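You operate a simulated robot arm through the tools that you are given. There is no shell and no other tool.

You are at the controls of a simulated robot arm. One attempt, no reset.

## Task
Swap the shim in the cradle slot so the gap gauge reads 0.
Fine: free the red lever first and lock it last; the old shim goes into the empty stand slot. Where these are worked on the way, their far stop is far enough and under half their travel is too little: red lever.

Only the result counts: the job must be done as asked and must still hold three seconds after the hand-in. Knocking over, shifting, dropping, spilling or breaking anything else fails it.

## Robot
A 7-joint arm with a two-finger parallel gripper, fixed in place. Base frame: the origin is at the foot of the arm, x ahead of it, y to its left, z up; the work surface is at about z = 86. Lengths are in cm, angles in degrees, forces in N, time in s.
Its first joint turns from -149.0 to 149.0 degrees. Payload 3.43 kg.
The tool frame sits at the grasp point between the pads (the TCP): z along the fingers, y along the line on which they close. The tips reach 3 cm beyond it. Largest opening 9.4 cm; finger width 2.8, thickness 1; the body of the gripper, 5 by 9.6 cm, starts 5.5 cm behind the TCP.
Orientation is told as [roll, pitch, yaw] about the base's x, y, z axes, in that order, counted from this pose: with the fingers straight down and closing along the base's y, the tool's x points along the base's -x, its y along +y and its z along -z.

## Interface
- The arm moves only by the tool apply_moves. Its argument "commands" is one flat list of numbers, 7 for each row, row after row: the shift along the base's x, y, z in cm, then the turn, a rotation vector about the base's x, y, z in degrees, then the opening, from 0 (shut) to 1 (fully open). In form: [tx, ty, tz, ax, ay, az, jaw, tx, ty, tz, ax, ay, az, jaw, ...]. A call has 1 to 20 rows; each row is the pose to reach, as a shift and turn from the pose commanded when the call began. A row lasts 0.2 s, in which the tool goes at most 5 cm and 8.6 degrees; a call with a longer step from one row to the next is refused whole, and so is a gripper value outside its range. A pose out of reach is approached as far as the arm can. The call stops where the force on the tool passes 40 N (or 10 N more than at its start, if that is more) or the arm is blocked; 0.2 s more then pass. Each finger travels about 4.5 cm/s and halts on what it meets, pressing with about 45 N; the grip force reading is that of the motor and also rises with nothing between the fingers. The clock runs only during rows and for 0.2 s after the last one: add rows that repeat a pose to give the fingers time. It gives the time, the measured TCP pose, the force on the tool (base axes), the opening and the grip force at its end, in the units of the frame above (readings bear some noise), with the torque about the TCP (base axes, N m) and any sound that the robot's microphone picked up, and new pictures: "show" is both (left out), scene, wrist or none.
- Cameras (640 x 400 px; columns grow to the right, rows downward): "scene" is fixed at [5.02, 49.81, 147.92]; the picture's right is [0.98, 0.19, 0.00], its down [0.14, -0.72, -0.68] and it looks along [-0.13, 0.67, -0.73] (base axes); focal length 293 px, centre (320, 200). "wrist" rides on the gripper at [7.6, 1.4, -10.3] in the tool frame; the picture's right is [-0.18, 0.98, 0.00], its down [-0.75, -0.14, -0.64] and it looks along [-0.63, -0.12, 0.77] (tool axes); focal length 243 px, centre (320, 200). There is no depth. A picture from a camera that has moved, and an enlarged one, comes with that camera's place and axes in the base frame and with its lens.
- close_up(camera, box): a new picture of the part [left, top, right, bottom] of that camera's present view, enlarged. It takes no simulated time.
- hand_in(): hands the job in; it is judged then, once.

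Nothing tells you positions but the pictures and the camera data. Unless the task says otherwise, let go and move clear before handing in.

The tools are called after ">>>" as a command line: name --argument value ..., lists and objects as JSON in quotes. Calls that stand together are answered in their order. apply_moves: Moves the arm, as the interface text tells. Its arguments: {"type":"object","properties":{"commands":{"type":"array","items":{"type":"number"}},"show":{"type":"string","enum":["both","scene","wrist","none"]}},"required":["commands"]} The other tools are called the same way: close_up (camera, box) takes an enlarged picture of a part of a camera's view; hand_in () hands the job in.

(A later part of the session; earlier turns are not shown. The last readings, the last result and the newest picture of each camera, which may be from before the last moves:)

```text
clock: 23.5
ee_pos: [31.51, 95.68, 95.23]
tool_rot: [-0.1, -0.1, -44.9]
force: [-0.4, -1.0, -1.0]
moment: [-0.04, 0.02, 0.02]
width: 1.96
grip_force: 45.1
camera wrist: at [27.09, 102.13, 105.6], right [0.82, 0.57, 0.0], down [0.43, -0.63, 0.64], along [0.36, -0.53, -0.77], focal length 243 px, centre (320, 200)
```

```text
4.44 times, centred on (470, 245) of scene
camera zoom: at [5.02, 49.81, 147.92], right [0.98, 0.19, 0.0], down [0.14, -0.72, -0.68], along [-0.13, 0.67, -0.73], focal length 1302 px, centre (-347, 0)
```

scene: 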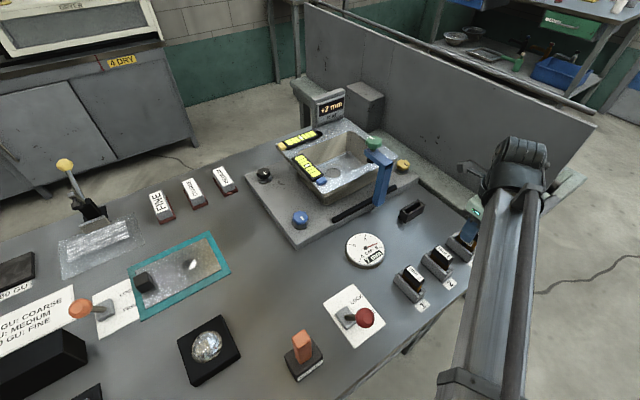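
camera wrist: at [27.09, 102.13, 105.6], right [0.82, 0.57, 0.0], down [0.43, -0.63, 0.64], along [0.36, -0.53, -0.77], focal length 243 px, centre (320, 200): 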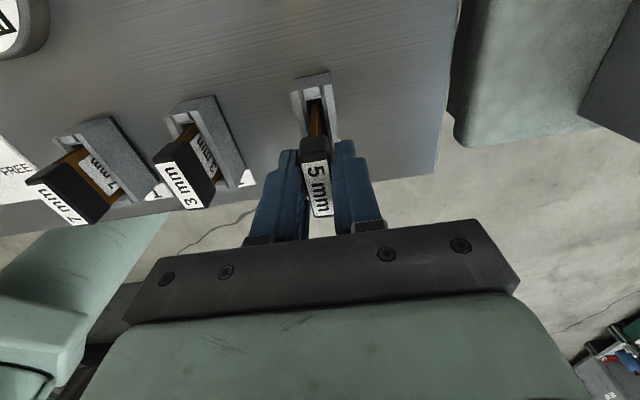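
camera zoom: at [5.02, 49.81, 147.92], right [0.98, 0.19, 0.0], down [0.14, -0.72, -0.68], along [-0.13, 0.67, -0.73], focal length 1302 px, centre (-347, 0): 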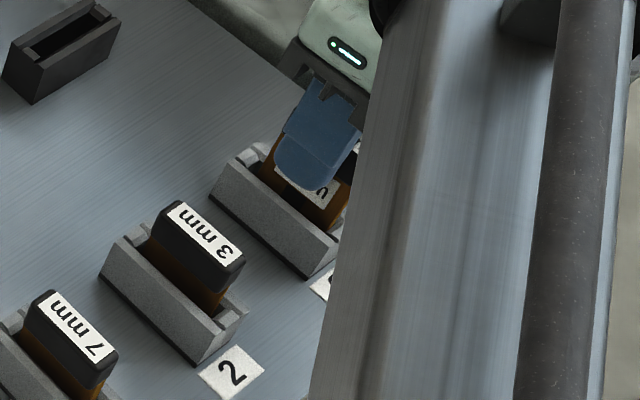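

The shim is entering the slot with no contact force. I'll continue down to near the seated height.

>>> apply_moves --commands '[0, 0, -0.4, 0, 0, 0, 0.1, 0, 0, -0.8, 0, 0, 0, 0.1, 0, 0, -1.2, 0, 0, 0, 0.1, 0, 0, -1.6, 0, 0, 0, 0.1, 0, 0, -1.9, 0, 0, 0, 0.1]'

>>> close_up --camera "wrist" --box '[260, 60, 380, 240]'

>>> close_up --camera "scene" --box '[420, 200, 520, 290]'

```text
clock: 24.7
ee_pos: [31.4, 95.69, 93.39]
tool_rot: [-0.3, 0.0, -44.8]
force: [-0.2, 0.5, -1.3]
moment: [-0.02, -0.01, 0.02]
width: 1.96
grip_force: 44.9
camera wrist: at [27.03, 102.09, 103.73], right [0.82, 0.57, 0.0], down [0.43, -0.63, 0.64], along [0.36, -0.53, -0.77], focal length 243 px, centre (320, 200)
```

scene: 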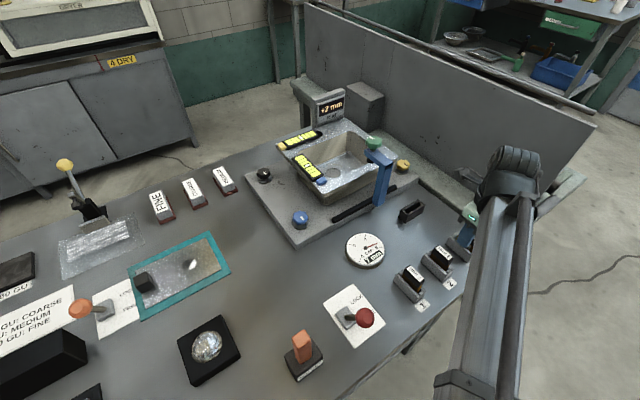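
wrist: 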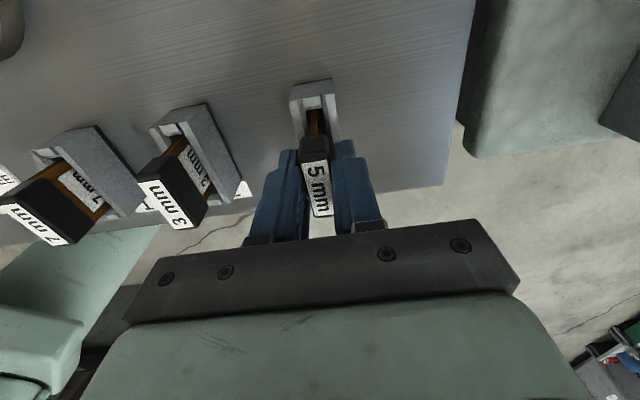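

```text
2.22 times, centred on (320, 150) of wrist
camera zoom: at [27.03, 102.09, 103.73], right [0.82, 0.57, 0.0], down [0.43, -0.63, 0.64], along [0.36, -0.53, -0.77], focal length 539 px, centre (320, 311)
```

zoom: 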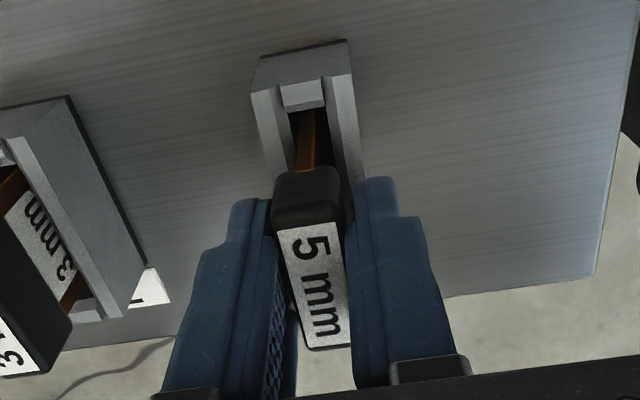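

```text
4.44 times, centred on (470, 245) of scene
camera zoom: at [5.02, 49.81, 147.92], right [0.98, 0.19, 0.0], down [0.14, -0.72, -0.68], along [-0.13, 0.67, -0.73], focal length 1302 px, centre (-347, 0)
```

zoom: 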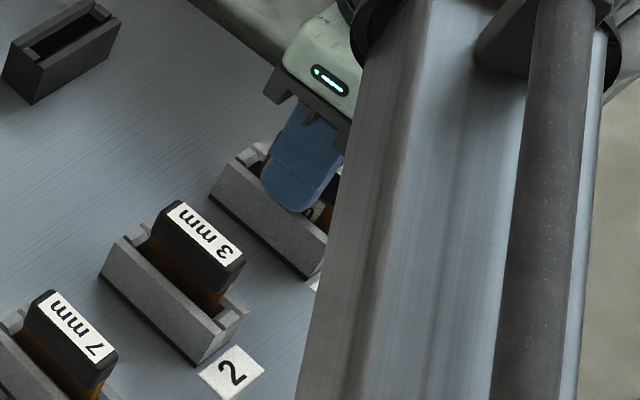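

The shim is nearly home at z = 93.4. I'll take a few more fine steps to feel the floor.

>>> apply_moves --commands '[0, 0, -0.1, 0, 0, 0, 0.1, 0, 0, -0.2, 0, 0, 0, 0.1, 0, 0, -0.3, 0, 0, 0, 0.1, 0, 0, -0.35, 0, 0, 0, 0.1]' --show "none"

```text
clock: 25.7
ee_pos: [31.54, 95.73, 93.1]
tool_rot: [-0.2, -0.1, -44.9]
force: [-1.5, 0.4, 4.9]
moment: [-0.03, -0.02, -0.01]
width: 1.97
grip_force: 44.4
```

The shim has bottomed out, with a 5 N upward reaction. I'll open the jaws and rise straight up.

>>> apply_moves --commands '[0, 0, 0.05, 0, 0, 0, 0.3, 0, 0, 0.05, 0, 0, 0, 0.45, 0, 0, 0.05, 0, 0, 0, 0.45, 0, 0, 1.5, 0, 0, 0, 0.45, 0, 0, 4, 0, 0, 0, 0.45, 0, 0, 8, 0, 0, 0, 0.45, 0, 0, 11, 0, 0, 0, 0.45]'

>>> close_up --camera "wrist" --box '[220, 30, 420, 190]'

>>> close_up --camera "scene" --box '[400, 200, 500, 290]'

```text
clock: 27.3
ee_pos: [31.61, 95.54, 103.95]
tool_rot: [-0.1, -0.1, -44.8]
force: [0.4, -0.5, -0.1]
moment: [-0.01, -0.06, 0.0]
width: 4.24
grip_force: 0.0
camera wrist: at [27.15, 102.1, 114.29], right [0.82, 0.57, 0.0], down [0.43, -0.63, 0.64], along [0.36, -0.53, -0.77], focal length 243 px, centre (320, 200)
```

scene: 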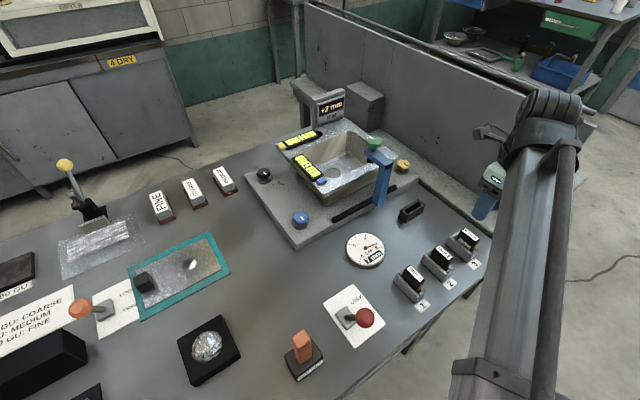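
wrist: 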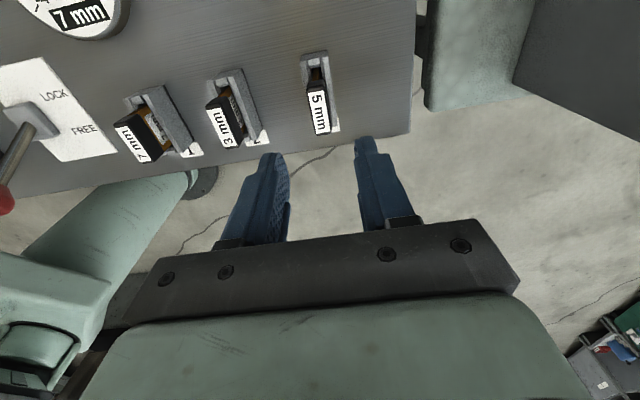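

```text
2.50 times, centred on (320, 110) of wrist
camera zoom: at [27.15, 102.1, 114.29], right [0.82, 0.57, 0.0], down [0.43, -0.63, 0.64], along [0.36, -0.53, -0.77], focal length 606 px, centre (320, 425)
```

zoom: 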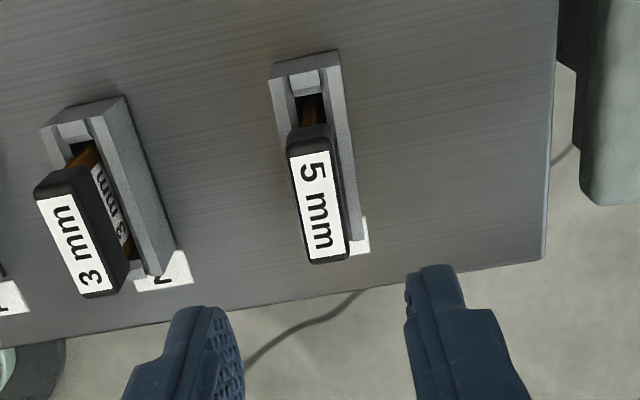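

```text
4.44 times, centred on (450, 245) of scene
camera zoom: at [5.02, 49.81, 147.92], right [0.98, 0.19, 0.0], down [0.14, -0.72, -0.68], along [-0.13, 0.67, -0.73], focal length 1302 px, centre (-258, 0)
```

zoom: 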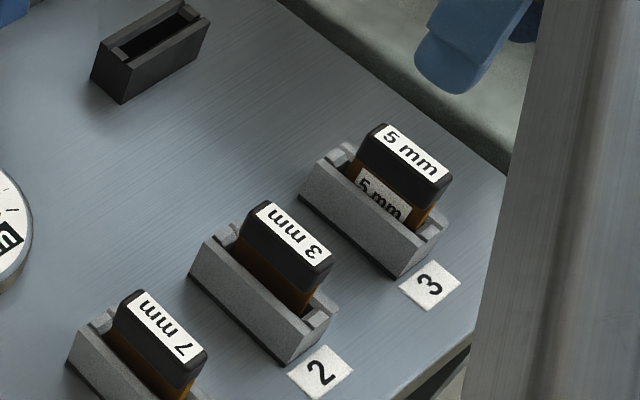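

The 5 mm shim stands properly in slot 3. Next I'll move over slot 1 to fetch the 7 mm shim, keeping the same jaw orientation.

>>> apply_moves --commands '[-2.1, -2.1, 0, 0, 0, 0, 0.5, -4.2, -4.2, 0, 0, 0, 0, 0.5, -6.4, -6.35, 0, 0, 0, 0, 0.5, -8.5, -8.45, 0, 0, 0, 0, 0.5, -10.6, -10.55, 0, 0, 0, 0, 0.5, -12.8, -12.7, 0, 0, 0, 0, 0.5, -12.8, -12.7, 0, 0, 0, 0, 0.5]'

>>> close_up --camera "wrist" --box '[260, 50, 380, 150]'

```text
clock: 28.9
ee_pos: [19.08, 82.65, 104.07]
tool_rot: [-0.2, -0.1, -44.9]
force: [0.5, -0.4, 0.4]
moment: [0.02, 0.04, 0.02]
width: 4.72
grip_force: 0.0
camera wrist: at [14.49, 89.25, 114.39], right [0.82, 0.57, 0.0], down [0.43, -0.63, 0.64], along [0.36, -0.53, -0.77], focal length 243 px, centre (320, 200)
```

scene: 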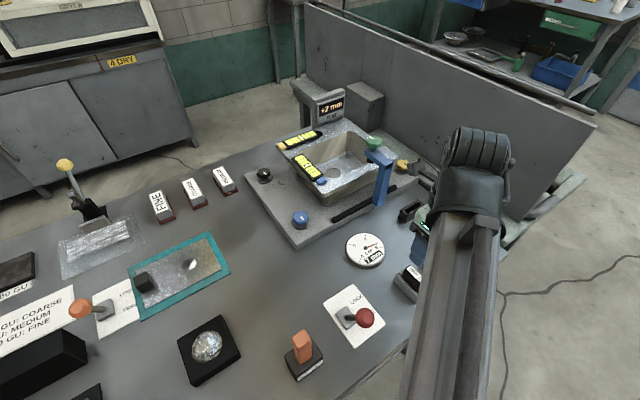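
wrist: 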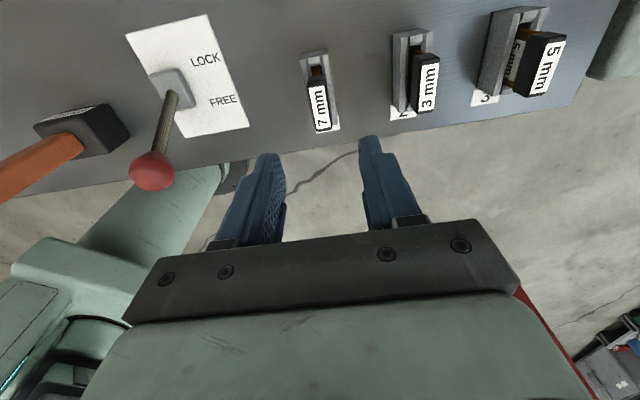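

```text
4.00 times, centred on (320, 100) of wrist
camera zoom: at [14.49, 89.25, 114.39], right [0.82, 0.57, 0.0], down [0.43, -0.63, 0.64], along [0.36, -0.53, -0.77], focal length 970 px, centre (320, 600)
```

zoom: 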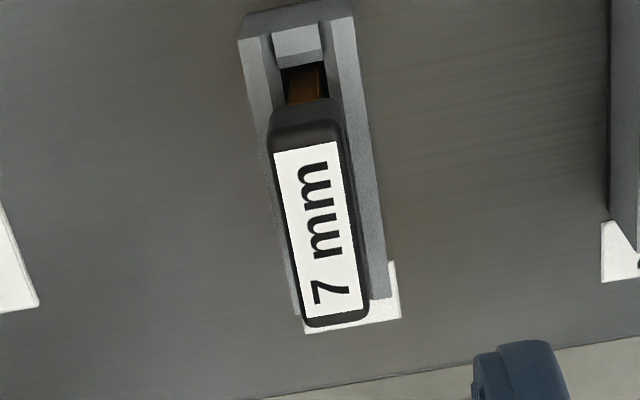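

The 7 mm handle sits about 0.35 cm off along its length and is otherwise aligned. I'll shift and descend around it.

>>> apply_moves --commands '[-0.15, 0.31, -2.5, 0.1, 0.1, 0, 0.5, -0.15, 0.31, -5, 0.1, 0.1, 0, 0.5, -0.15, 0.31, -7.5, 0.1, 0.1, 0, 0.5, -0.15, 0.31, -9.2, 0.1, 0.1, 0, 0.5, -0.15, 0.31, -10.4, 0.1, 0.1, 0, 0.5, -0.15, 0.31, -10.9, 0.1, 0.1, 0, 0.5, -0.15, 0.31, -10.9, 0.1, 0.1, 0, 0.5]'

>>> close_up --camera "wrist" --box '[220, 90, 420, 250]'

```text
clock: 30.5
ee_pos: [18.57, 83.24, 93.12]
tool_rot: [-0.2, 0.0, -44.9]
force: [-0.7, -0.5, 0.4]
moment: [-0.01, 0.0, 0.03]
width: 4.67
grip_force: 0.0
camera wrist: at [14.19, 89.62, 103.44], right [0.82, 0.57, 0.0], down [0.44, -0.63, 0.64], along [0.36, -0.53, -0.77], focal length 243 px, centre (320, 200)
```

scene: 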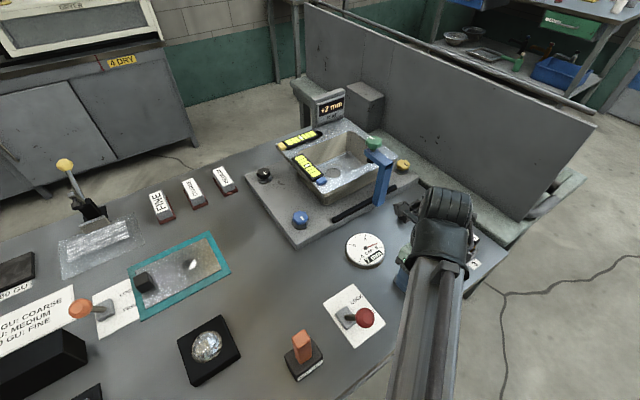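
wrist: 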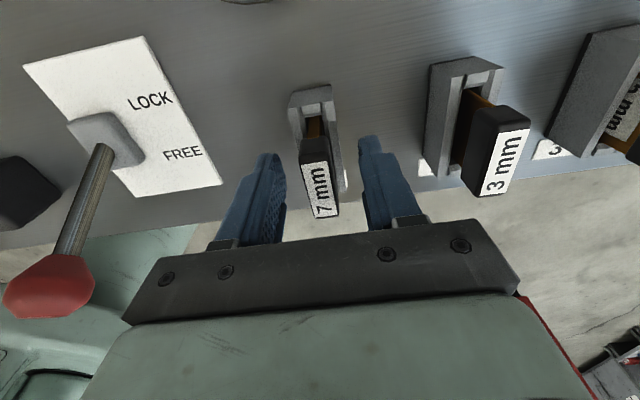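

```text
2.50 times, centred on (320, 170) of wrist
camera zoom: at [14.19, 89.62, 103.44], right [0.82, 0.57, 0.0], down [0.44, -0.63, 0.64], along [0.36, -0.53, -0.77], focal length 606 px, centre (320, 275)
```

zoom: 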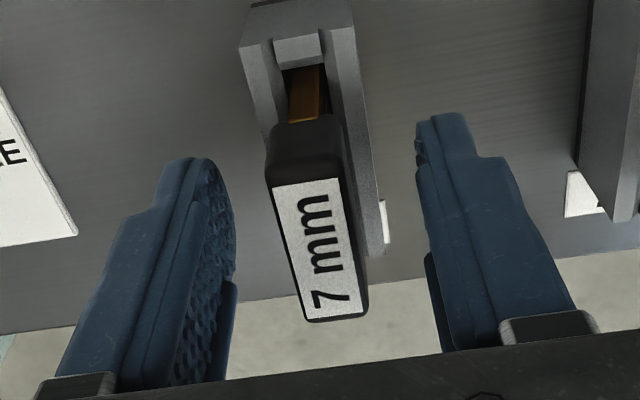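

The handle is between the pads, off by about 1 mm. I'll nudge and close on it.

>>> apply_moves --commands '[0.07, 0.07, 0, 0, 0, 0, 0.5, 0.07, 0.07, 0, 0, 0, 0, 0.3, 0.07, 0.07, 0, 0, 0, 0, 0.1, 0.07, 0.07, 0, 0, 0, 0, 0.1, 0.07, 0.07, 0, 0, 0, 0, 0.1, 0.07, 0.07, 0, 0, 0, 0, 0.1]' --show "wrist"

>>> close_up --camera "wrist" --box '[220, 90, 420, 250]'

```text
clock: 31.9
ee_pos: [18.67, 83.15, 93.19]
tool_rot: [-0.2, 0.0, -44.9]
force: [0.1, -0.2, -0.6]
moment: [0.0, 0.03, -0.03]
width: 1.99
grip_force: 44.8
camera wrist: at [14.21, 89.67, 103.44], right [0.82, 0.57, 0.0], down [0.44, -0.63, 0.64], along [0.36, -0.53, -0.77], focal length 243 px, centre (320, 200)
```

wrist: 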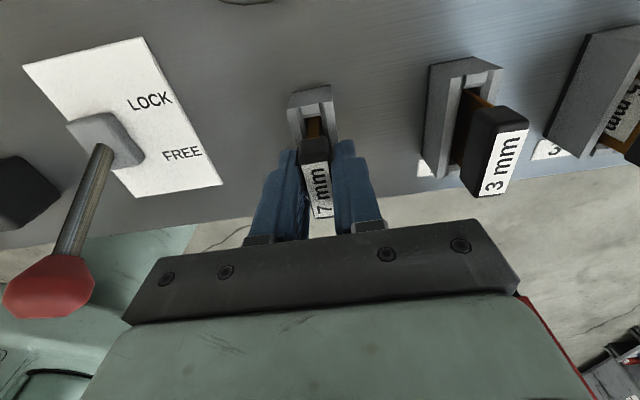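

```text
2.50 times, centred on (320, 170) of wrist
camera zoom: at [14.21, 89.67, 103.44], right [0.82, 0.57, 0.0], down [0.44, -0.63, 0.64], along [0.36, -0.53, -0.77], focal length 606 px, centre (320, 275)
```

zoom: 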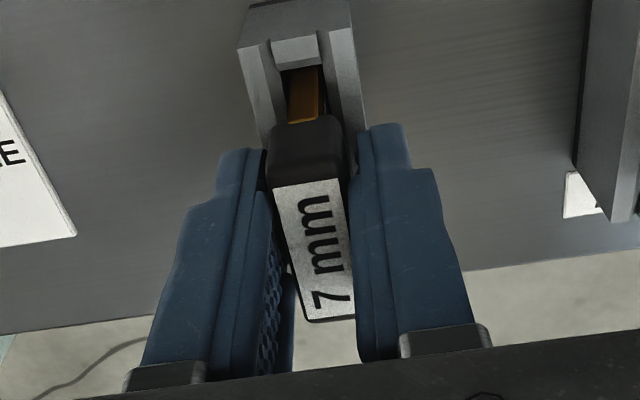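

The 7 mm shim is gripped. I'll lift it straight out, then carry it to the cradle while turning +90°.

>>> apply_moves --commands '[0, 0, 0.5, 0, 0, 0, 0.1, 0, 0, 1.2, 0, 0, 0, 0.1, 0, 0, 2.2, 0, 0, 0, 0.1, 0, 0, 3.5, 0, 0, 0, 0.1, 0, 0, 5, 0, 0, 0, 0.1, 0, 0, 8, 0, 0, 0, 0.1, 0, 0, 11, 0, 0, 0, 0.1]'

>>> close_up --camera "wrist" --box '[220, 50, 420, 250]'

```text
clock: 33.5
ee_pos: [18.63, 83.34, 104.17]
tool_rot: [-0.2, 0.0, -44.9]
force: [-0.1, 0.0, -0.9]
moment: [0.01, 0.0, 0.01]
width: 1.96
grip_force: 45.2
camera wrist: at [14.23, 89.72, 114.51], right [0.82, 0.57, 0.0], down [0.44, -0.63, 0.64], along [0.36, -0.53, -0.77], focal length 243 px, centre (320, 200)
```

scene: 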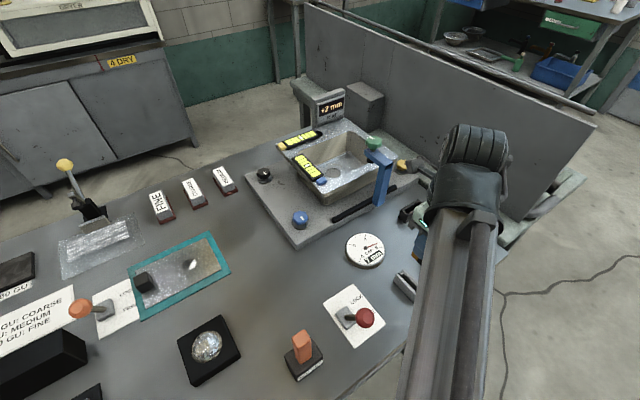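
wrist: 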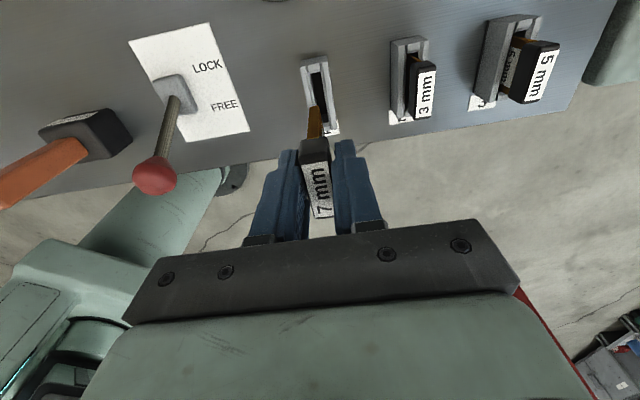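

```text
2.00 times, centred on (320, 150) of wrist
camera zoom: at [14.23, 89.72, 114.51], right [0.82, 0.57, 0.0], down [0.44, -0.63, 0.64], along [0.36, -0.53, -0.77], focal length 485 px, centre (320, 300)
```

zoom: 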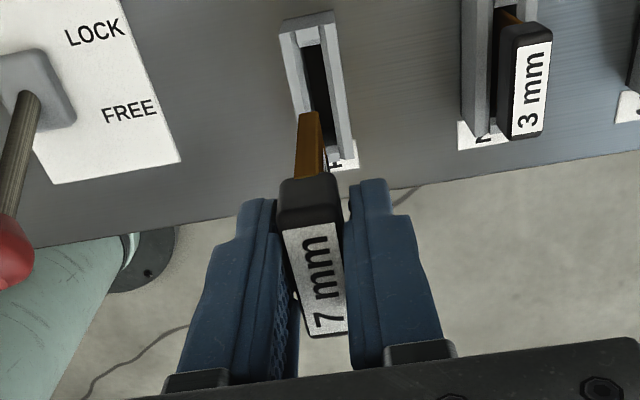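

The 7 mm shim is clear of its slot. I'll carry it to the cradle, turning +90° on the way.

>>> apply_moves --commands '[0.1, 1.8, 0.2, 0, 0, 7.5, 0.1, 0.2, 3.65, 0.5, 0, 0, 15, 0.1, 0.3, 5.5, 0.8, 0, 0, 22.5, 0.1, 0.4, 7.3, 1, 0, 0, 30, 0.1, 0.5, 9.1, 1, 0, 0, 37.5, 0.1, 0.6, 10.95, 1, 0, 0, 45, 0.1, 0.7, 12.8, 1, 0, 0, 52.5, 0.1, 0.8, 14.6, 1, 0, 0, 60, 0.1, 0.9, 16.4, 1, 0, 0, 67.5, 0.1, 1, 18.3, 1, 0, 0, 75, 0.1, 1.1, 20.1, 1, 0, 0, 82.5, 0.1, 1.15, 21.9, 1, 0, 0, 90, 0.1, 1.15, 21.9, 1, 0, 0, 90, 0.1]'

>>> close_up --camera "wrist" --box '[280, 40, 360, 140]'

>>> close_up --camera "wrist" --box '[220, 50, 420, 250]'

```text
clock: 36.3
ee_pos: [19.75, 105.17, 105.09]
tool_rot: [-0.2, 0.0, 45.1]
force: [0.6, 0.9, -1.5]
moment: [0.0, -0.02, 0.01]
width: 2.0
grip_force: 45.1
camera wrist: at [13.18, 100.83, 115.4], right [-0.57, 0.82, 0.0], down [0.63, 0.44, 0.64], along [0.53, 0.36, -0.77], focal length 243 px, centre (320, 200)
```

scene: 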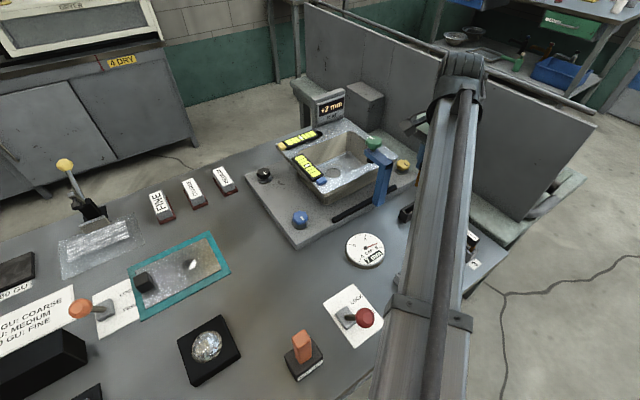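
wrist: 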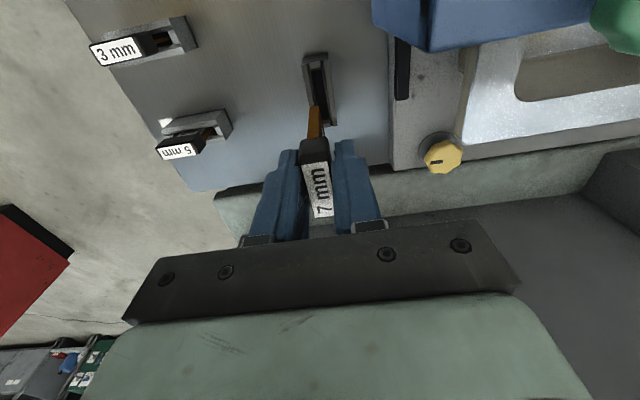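

```text
4.00 times, centred on (320, 90) of wrist
camera zoom: at [13.18, 100.83, 115.4], right [-0.57, 0.82, 0.0], down [0.63, 0.44, 0.64], along [0.53, 0.36, -0.77], focal length 970 px, centre (320, 640)
```

zoom: 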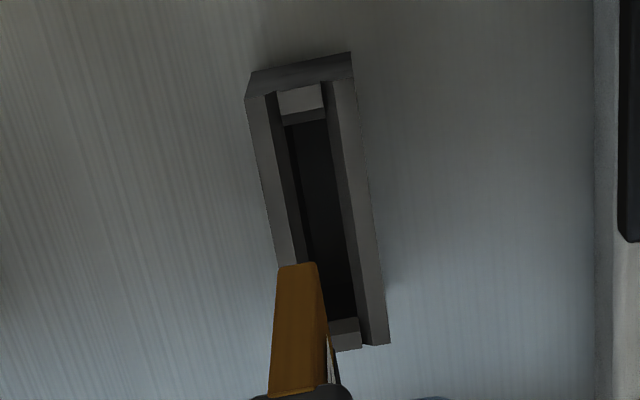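

```text
2.00 times, centred on (320, 150) of wrist
camera zoom: at [13.18, 100.83, 115.4], right [-0.57, 0.82, 0.0], down [0.63, 0.44, 0.64], along [0.53, 0.36, -0.77], focal length 485 px, centre (320, 300)
```

zoom: 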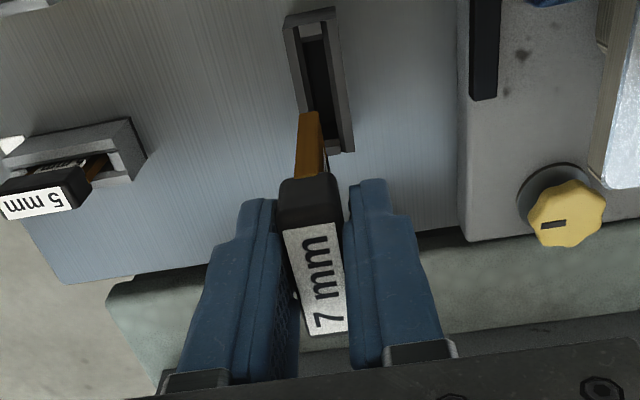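

The cradle slot is directly below, within a couple of millimetres. I'll lower to just above the cradle and recheck.

>>> apply_moves --commands '[0.04, 0.1, -2, 0, 0, -0.1, 0.1, 0.04, 0.1, -4, 0.1, 0, -0.1, 0.1, 0.04, 0.1, -6, 0.1, 0, -0.1, 0.1, 0.04, 0.1, -7, 0.1, 0, -0.1, 0.1, 0.04, 0.1, -7, 0.1, 0, -0.1, 0.1]'

>>> close_up --camera "wrist" --box '[280, 55, 360, 155]'

>>> close_up --camera "scene" --box '[370, 170, 450, 240]'

```text
clock: 37.5
ee_pos: [19.88, 105.41, 98.07]
tool_rot: [-0.1, 0.0, 45.0]
force: [-0.7, -0.3, -0.7]
moment: [0.04, 0.01, 0.02]
width: 1.94
grip_force: 44.9
camera wrist: at [13.36, 101.07, 108.39], right [-0.56, 0.83, 0.0], down [0.63, 0.43, 0.64], along [0.53, 0.36, -0.77], focal length 243 px, centre (320, 200)
```

scene: 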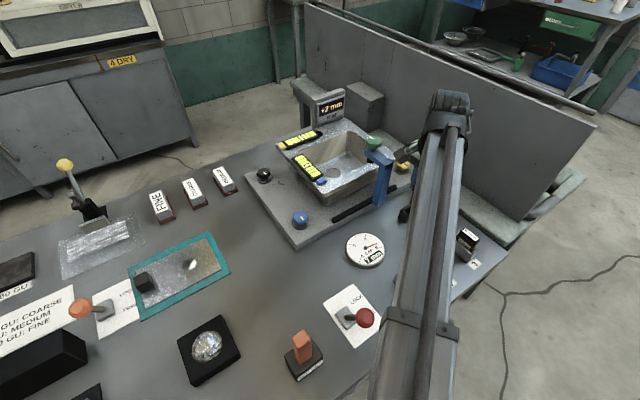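
wrist: 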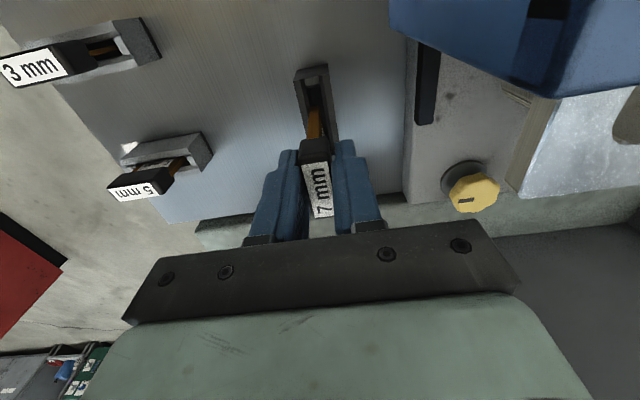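

```text
4.00 times, centred on (320, 105) of wrist
camera zoom: at [13.36, 101.07, 108.39], right [-0.56, 0.83, 0.0], down [0.63, 0.43, 0.64], along [0.53, 0.36, -0.77], focal length 970 px, centre (320, 580)
```

zoom: 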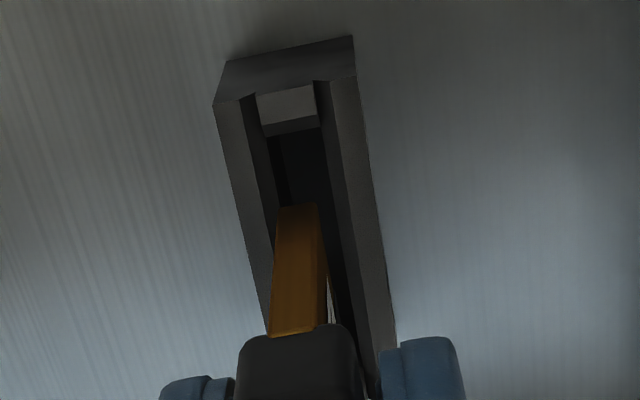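

```text
5.71 times, centred on (410, 205) of scene
camera zoom: at [5.02, 49.81, 147.92], right [0.98, 0.19, 0.0], down [0.14, -0.72, -0.68], along [-0.13, 0.67, -0.73], focal length 1674 px, centre (-194, 171)
```

zoom: 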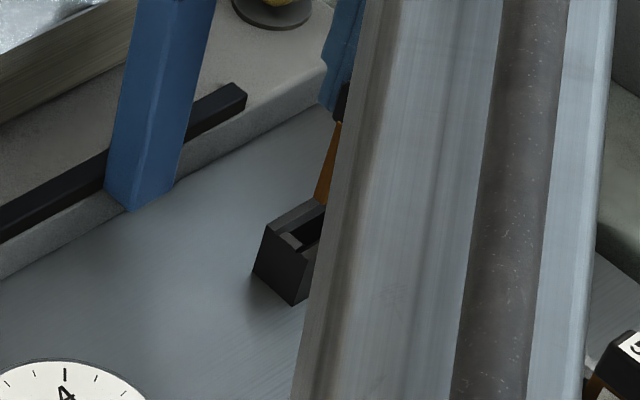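

The alignment is within about a millimetre in both directions. I'll lower the shim into the cradle in small steps.

>>> apply_moves --commands '[0, 0, -0.5, 0, 0, 0, 0.1, 0, 0, -1, 0, 0, 0, 0.1, 0, 0, -1.5, 0, 0, 0, 0.1, 0, 0, -2, 0, 0, 0, 0.1, 0, 0, -2.4, 0, 0, 0, 0.1, 0, 0, -2.8, 0, 0, 0, 0.1]'

>>> close_up --camera "wrist" --box '[280, 55, 360, 155]'

```text
clock: 38.9
ee_pos: [19.83, 105.24, 95.35]
tool_rot: [0.0, 0.0, 45.0]
force: [-0.2, 0.3, -1.3]
moment: [-0.02, 0.02, -0.02]
width: 1.97
grip_force: 45.4
camera wrist: at [13.29, 100.98, 105.59], right [-0.56, 0.83, 0.0], down [0.63, 0.43, 0.64], along [0.53, 0.36, -0.77], focal length 243 px, centre (320, 200)
```

scene: 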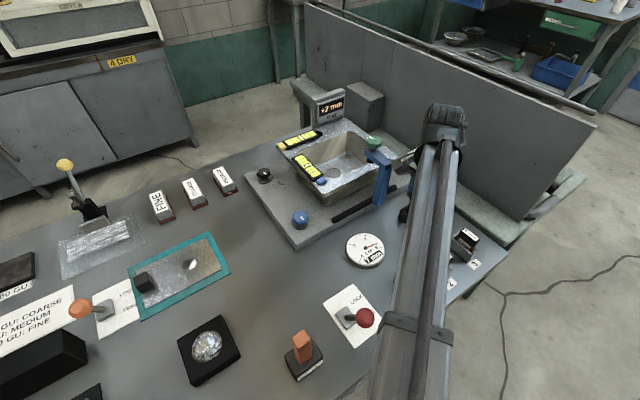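
wrist: 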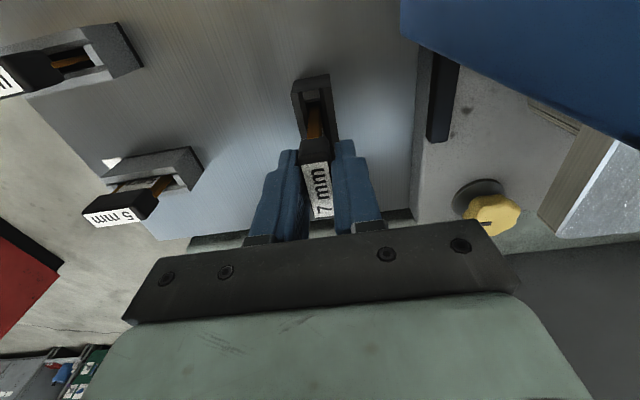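

```text
4.00 times, centred on (320, 105) of wrist
camera zoom: at [13.29, 100.98, 105.59], right [-0.56, 0.83, 0.0], down [0.63, 0.43, 0.64], along [0.53, 0.36, -0.77], focal length 970 px, centre (320, 580)
```

zoom: 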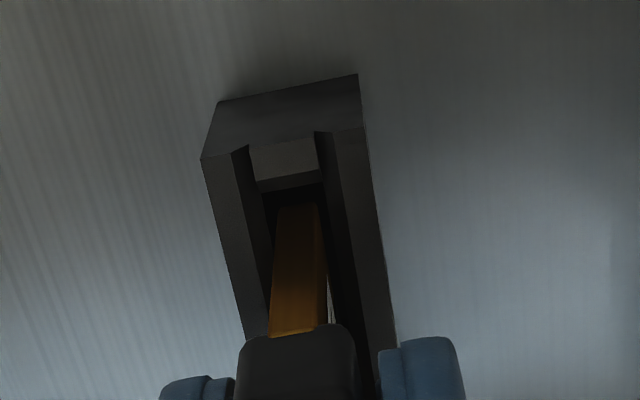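

The shim is inside the cradle slot with no contact force. I'll carry on down to the floor gently.

>>> apply_moves --commands '[0, 0, -0.4, 0, 0, 0, 0.1, 0, 0, -0.8, 0, 0, 0, 0.1, 0, 0, -1.2, 0, 0, 0, 0.1, 0, 0, -1.6, 0, 0, 0, 0.1, 0, 0, -1.9, 0, 0, 0, 0.1]' --show "wrist"

>>> close_up --camera "scene" --box '[340, 225, 390, 275]'

```text
clock: 40.1
ee_pos: [19.81, 105.28, 93.52]
tool_rot: [-0.1, 0.0, 45.0]
force: [0.1, -0.6, -1.7]
moment: [0.0, 0.01, -0.04]
width: 1.99
grip_force: 45.3
camera wrist: at [13.36, 100.91, 103.85], right [-0.56, 0.83, 0.0], down [0.63, 0.43, 0.64], along [0.53, 0.36, -0.77], focal length 243 px, centre (320, 200)
```

wrist: 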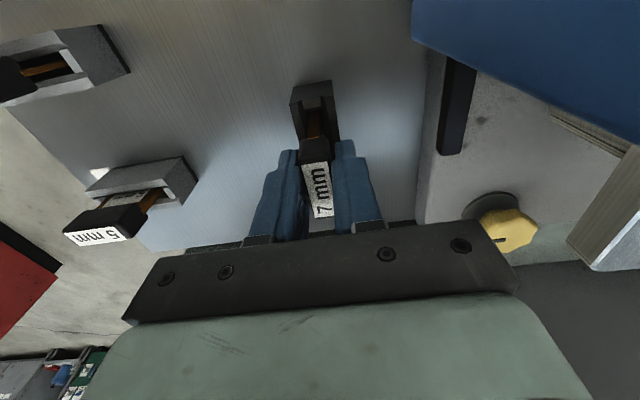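

```text
8.00 times, centred on (365, 250) of scene
camera zoom: at [5.02, 49.81, 147.92], right [0.98, 0.19, 0.0], down [0.14, -0.72, -0.68], along [-0.13, 0.67, -0.73], focal length 2343 px, centre (-40, -200)
```

zoom: 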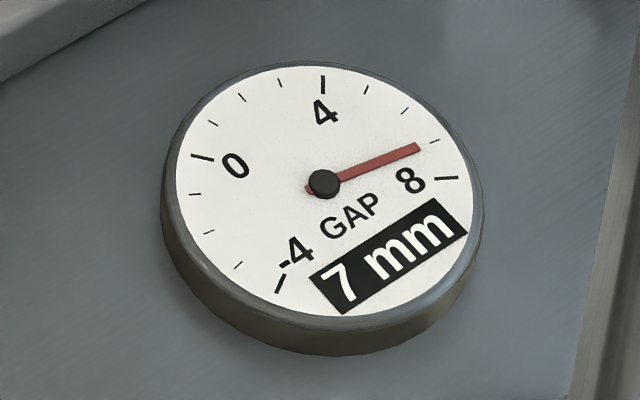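

>>> apply_moves --commands '[0, 0, -0.1, 0, 0, 0, 0.1, 0, 0, -0.2, 0, 0, 0, 0.1, 0, 0, -0.3, 0, 0, 0, 0.1, 0, 0, -0.4, 0, 0, 0, 0.1, 0, 0, -0.45, 0, 0, 0, 0.1]' --show "none"

>>> close_up --camera "scene" --box '[340, 225, 390, 275]'

```text
clock: 41.3
ee_pos: [19.74, 105.35, 93.1]
tool_rot: [-0.1, -0.1, 45.0]
force: [0.8, 0.0, 6.9]
moment: [-0.13, 0.03, 0.02]
width: 1.96
grip_force: 44.7
```

```text
8.00 times, centred on (365, 250) of scene
camera zoom: at [5.02, 49.81, 147.92], right [0.98, 0.19, 0.0], down [0.14, -0.72, -0.68], along [-0.13, 0.67, -0.73], focal length 2343 px, centre (-40, -200)
```

zoom: 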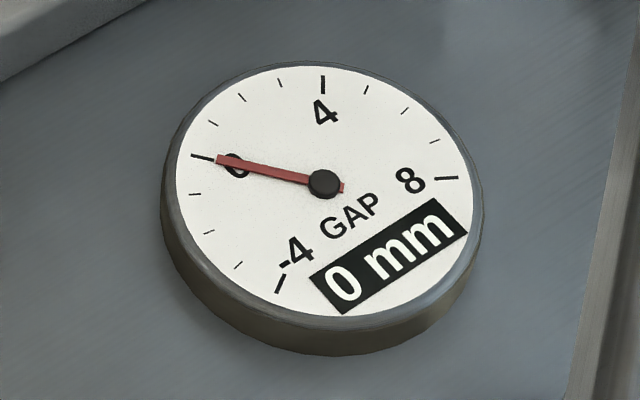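

The shim is on the cradle floor and the gauge reads 0 mm. I'll release it, rise clear, and check that the reading stays.

>>> apply_moves --commands '[0, 0, 0.05, 0, 0, 0, 0.3, 0, 0, 0.05, 0, 0, 0, 0.45, 0, 0, 0.05, 0, 0, 0, 0.45, 0, 0, 1.5, 0, 0, 0, 0.45, 0, 0, 4, 0, 0, 0, 0.45, 0, 0, 8, 0, 0, 0, 0.45, 0, 0, 12, 0, 0, 0, 0.5]'

>>> close_up --camera "scene" --box '[340, 225, 390, 275]'

>>> close_up --camera "wrist" --box '[220, 30, 420, 190]'

```text
clock: 42.9
ee_pos: [19.73, 105.32, 104.75]
tool_rot: [-0.1, 0.0, 45.0]
force: [0.1, 0.5, -0.8]
moment: [-0.03, -0.01, -0.02]
width: 4.7
grip_force: 0.1
camera wrist: at [13.26, 100.98, 115.09], right [-0.56, 0.83, 0.0], down [0.63, 0.43, 0.64], along [0.53, 0.36, -0.77], focal length 243 px, centre (320, 200)
```

scene: 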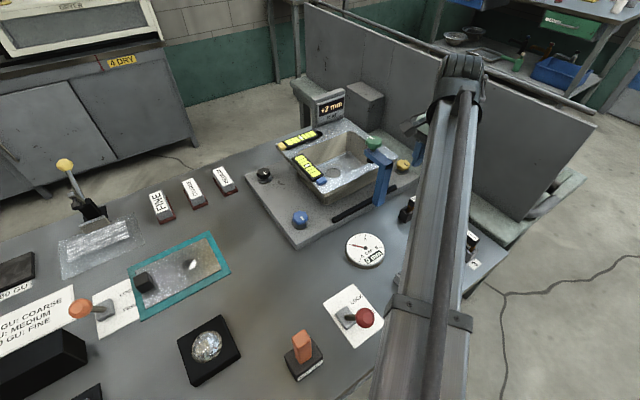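
wrist: 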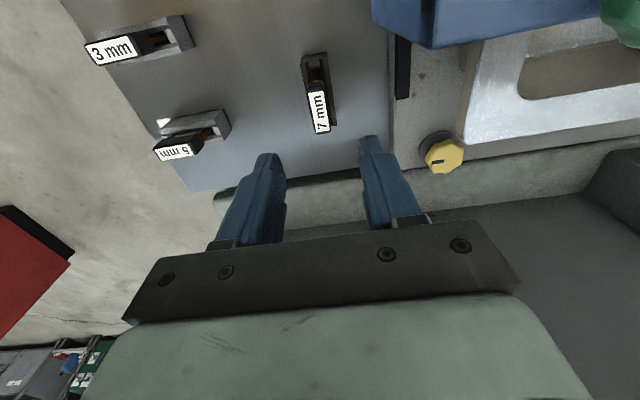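

```text
8.00 times, centred on (365, 250) of scene
camera zoom: at [5.02, 49.81, 147.92], right [0.98, 0.19, 0.0], down [0.14, -0.72, -0.68], along [-0.13, 0.67, -0.73], focal length 2343 px, centre (-40, -200)
```

zoom: 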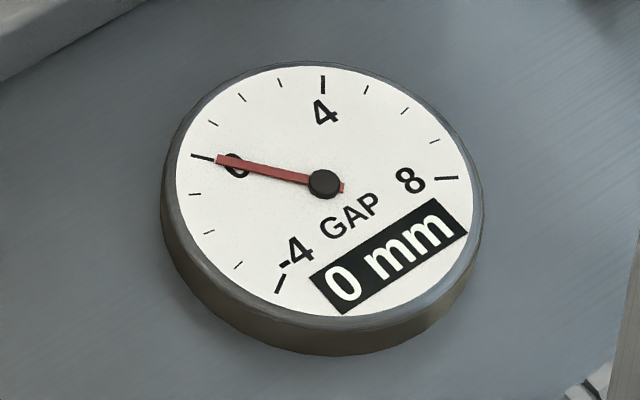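

```text
2.50 times, centred on (320, 110) of wrist
camera zoom: at [13.26, 100.98, 115.09], right [-0.56, 0.83, 0.0], down [0.63, 0.43, 0.64], along [0.53, 0.36, -0.77], focal length 606 px, centre (320, 425)
```

zoom: 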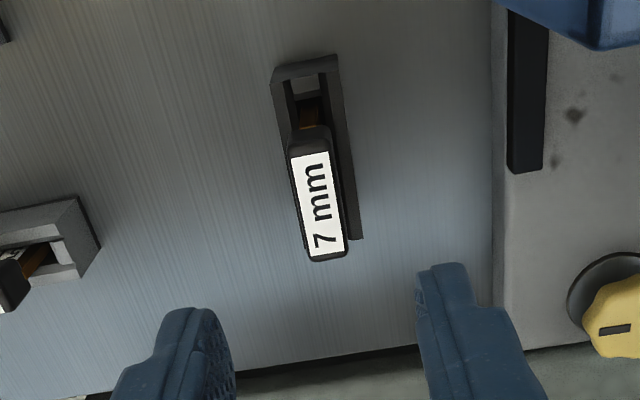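

The gauge holds at 0 mm and the 7 mm shim stands upright in the cradle. Next I'll go back above the lever knob near (9, 70.6) to lock it.

>>> apply_moves --commands '[-0.5, -1.5, 2, 0, 0, 0, 0.5, -1.5, -4.8, 3, 0, 0, 0, 0.55, -2.6, -8.3, 3.5, 0, 0, 0, 0.65, -3.7, -12, 4, 0, 0, 0, 0.65, -4.8, -15.7, 4, 0, 0, 0, 0.65, -5.9, -19.4, 4, 0, 0, 0, 0.65, -7, -23.1, 4, 0, 0, 0, 0.65, -8.1, -26.8, 4, 0, 0, 0, 0.65, -9.2, -30.5, 4, 0, 0, 0, 0.65, -10.6, -34.7, 4, 0, 0, 0, 0.65, -10.6, -34.7, 4, 0, 0, 0, 0.65]'

>>> close_up --camera "wrist" --box '[220, 30, 420, 190]'

```text
clock: 45.3
ee_pos: [9.21, 70.57, 109.14]
tool_rot: [-0.1, 0.0, 45.1]
force: [0.2, -0.3, -0.4]
moment: [0.03, -0.04, -0.01]
width: 6.09
grip_force: 0.0
camera wrist: at [2.73, 66.16, 119.35], right [-0.56, 0.83, 0.0], down [0.63, 0.43, 0.64], along [0.53, 0.36, -0.77], focal length 243 px, centre (320, 200)
```

scene: 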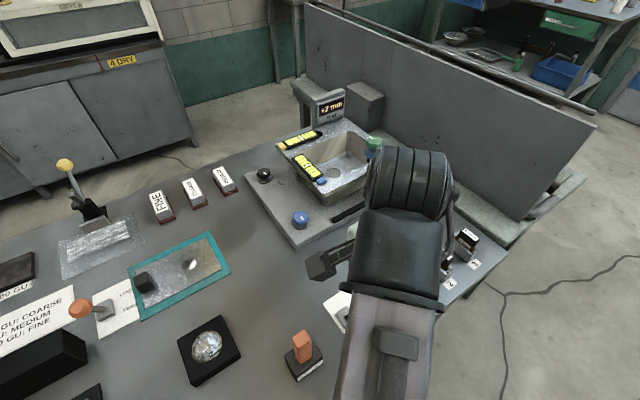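
wrist: 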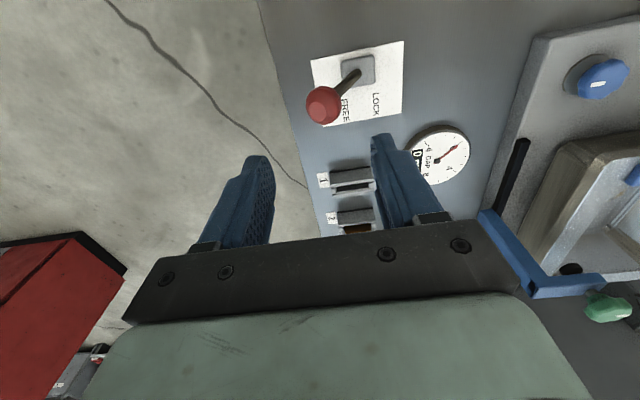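

```text
2.50 times, centred on (320, 110) of wrist
camera zoom: at [2.73, 66.16, 119.35], right [-0.56, 0.83, 0.0], down [0.63, 0.43, 0.64], along [0.53, 0.36, -0.77], focal length 606 px, centre (320, 425)
```

zoom: 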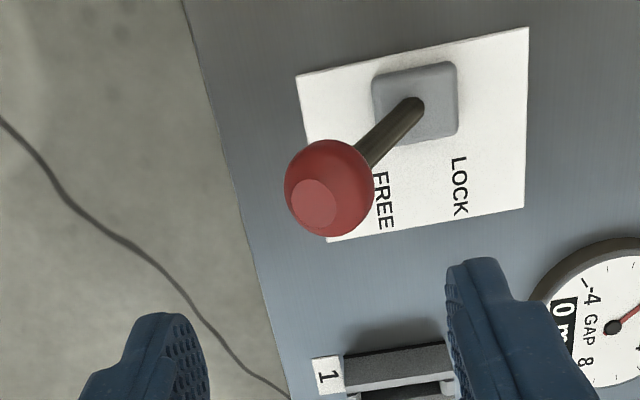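

The knob is just below, about 0.4 cm off centre. I'll correct, descend to straddle it, and narrow the jaws a little.

>>> apply_moves --commands '[-0.2, 0.05, -3.5, 0, 0, 0, 0.65, -0.36, 0.1, -7.5, 0, 0, 0, 0.65, -0.36, 0.1, -11.8, 0, 0, 0, 0.65, -0.36, 0.1, -11.8, 0, 0, 0, 0.5, -0.36, 0.1, -11.8, 0, 0, 0, 0.44, -0.36, 0.1, -11.8, 0, 0, 0, 0.44]'

```text
clock: 46.7
ee_pos: [8.77, 70.72, 97.51]
tool_rot: [-0.1, 0.0, 45.0]
force: [-0.7, 0.2, 0.1]
moment: [-0.05, -0.01, -0.01]
width: 4.14
grip_force: 0.0
camera wrist: at [2.21, 66.39, 107.76], right [-0.56, 0.83, 0.0], down [0.63, 0.43, 0.64], along [0.53, 0.36, -0.77], focal length 243 px, centre (320, 200)
```

scene: 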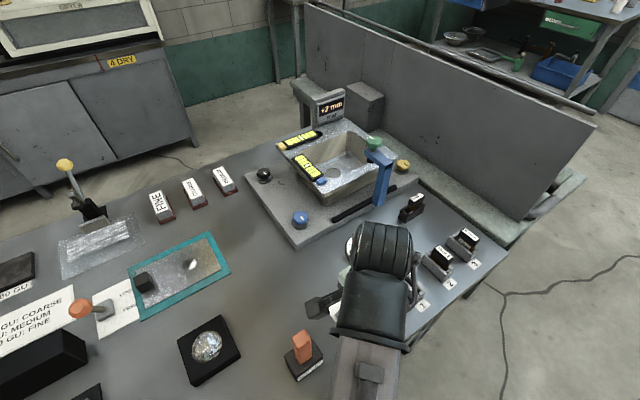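
wrist: 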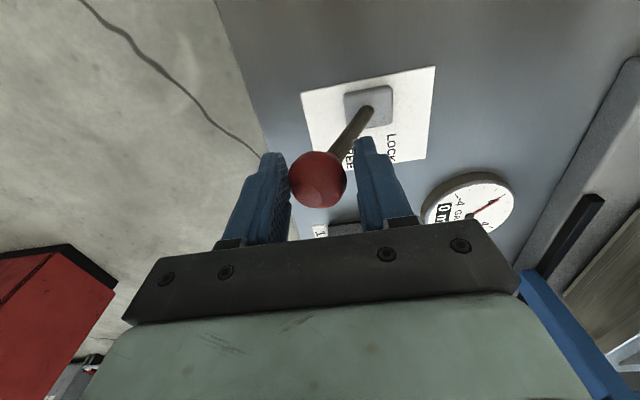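

The knob is between the pads. I'll drag it toward LOCK along the arc.

>>> apply_moves --commands '[-0.57, 0.57, 0.1, 0, 0, 0, 0.44, -1.13, 1.13, 0.3, 0, 0, 0, 0.44, -1.7, 1.7, 0.5, 0, 0, 0, 0.44, -2.26, 2.26, 0.6, 0, 0, 0, 0.44, -2.83, 2.83, 0.7, 0, 0, 0, 0.44, -3.4, 3.4, 0.7, 0, 0, 0, 0.44, -3.96, 3.96, 0.7, 0, 0, 0, 0.44, -4.53, 4.53, 0.6, 0, 0, 0, 0.44, -5.09, 5.09, 0.4, 0, 0, 0, 0.44, -5.66, 5.66, 0.2, 0, 0, 0, 0.44, -6.0, 6.0, 0, 0, 0, 0, 0.44]'

```text
clock: 49.1
ee_pos: [2.67, 76.77, 97.26]
tool_rot: [-0.1, -0.1, 45.0]
force: [-0.4, -0.6, -0.7]
moment: [0.0, -0.02, 0.01]
width: 4.17
grip_force: 0.1
camera wrist: at [-3.66, 72.39, 107.54], right [-0.56, 0.83, 0.0], down [0.63, 0.43, 0.64], along [0.53, 0.36, -0.77], focal length 243 px, centre (320, 200)
```

scene: 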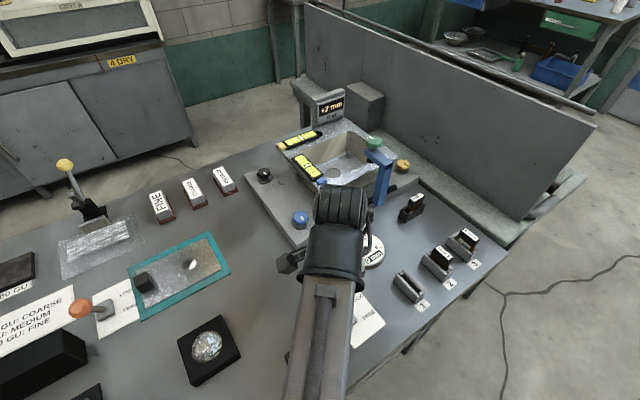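
wrist: 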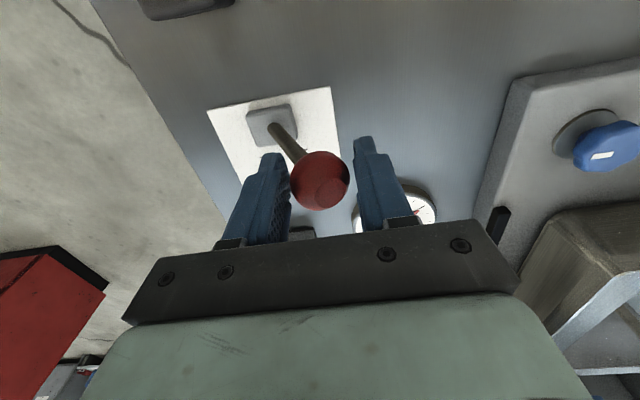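

The lever has swung over to LOCK with the finger still touching it. I'll keep pushing gently until it meets its stop.

>>> apply_moves --commands '[-0.25, 0.25, -0.1, 0, 0, 0, 0.44, -0.5, 0.5, -0.2, 0, 0, 0, 0.44, -0.75, 0.75, -0.35, 0, 0, 0, 0.44, -1, 1, -0.5, 0, 0, 0, 0.44, -1.25, 1.25, -0.6, 0, 0, 0, 0.44]'

```text
clock: 50.4
ee_pos: [1.97, 77.46, 96.73]
tool_rot: [-0.6, -0.1, 44.8]
force: [16.5, -16.7, 10.2]
moment: [-0.54, -0.32, -0.13]
width: 5.5
grip_force: 11.9
stopped in row 5: the force on the tool passed its limit at 42 N (the readings are from after the stop); the commanded pose is now the measured one
camera wrist: at [-4.54, 73.26, 107.05], right [-0.56, 0.83, -0.01], down [0.63, 0.43, 0.65], along [0.54, 0.35, -0.76], focal length 243 px, centre (320, 200)
```

scene: 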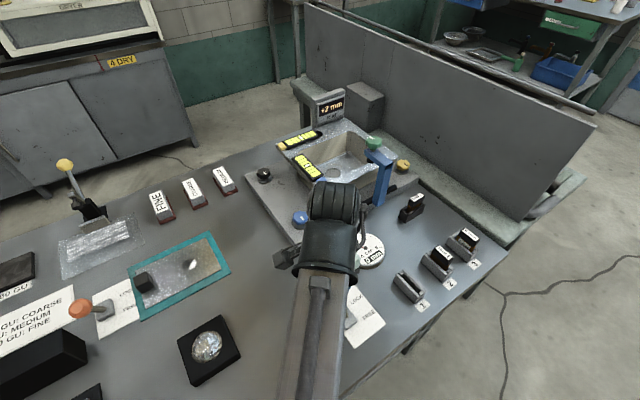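
wrist: 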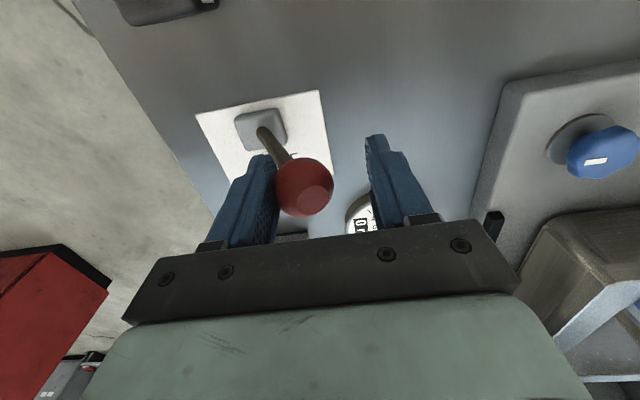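

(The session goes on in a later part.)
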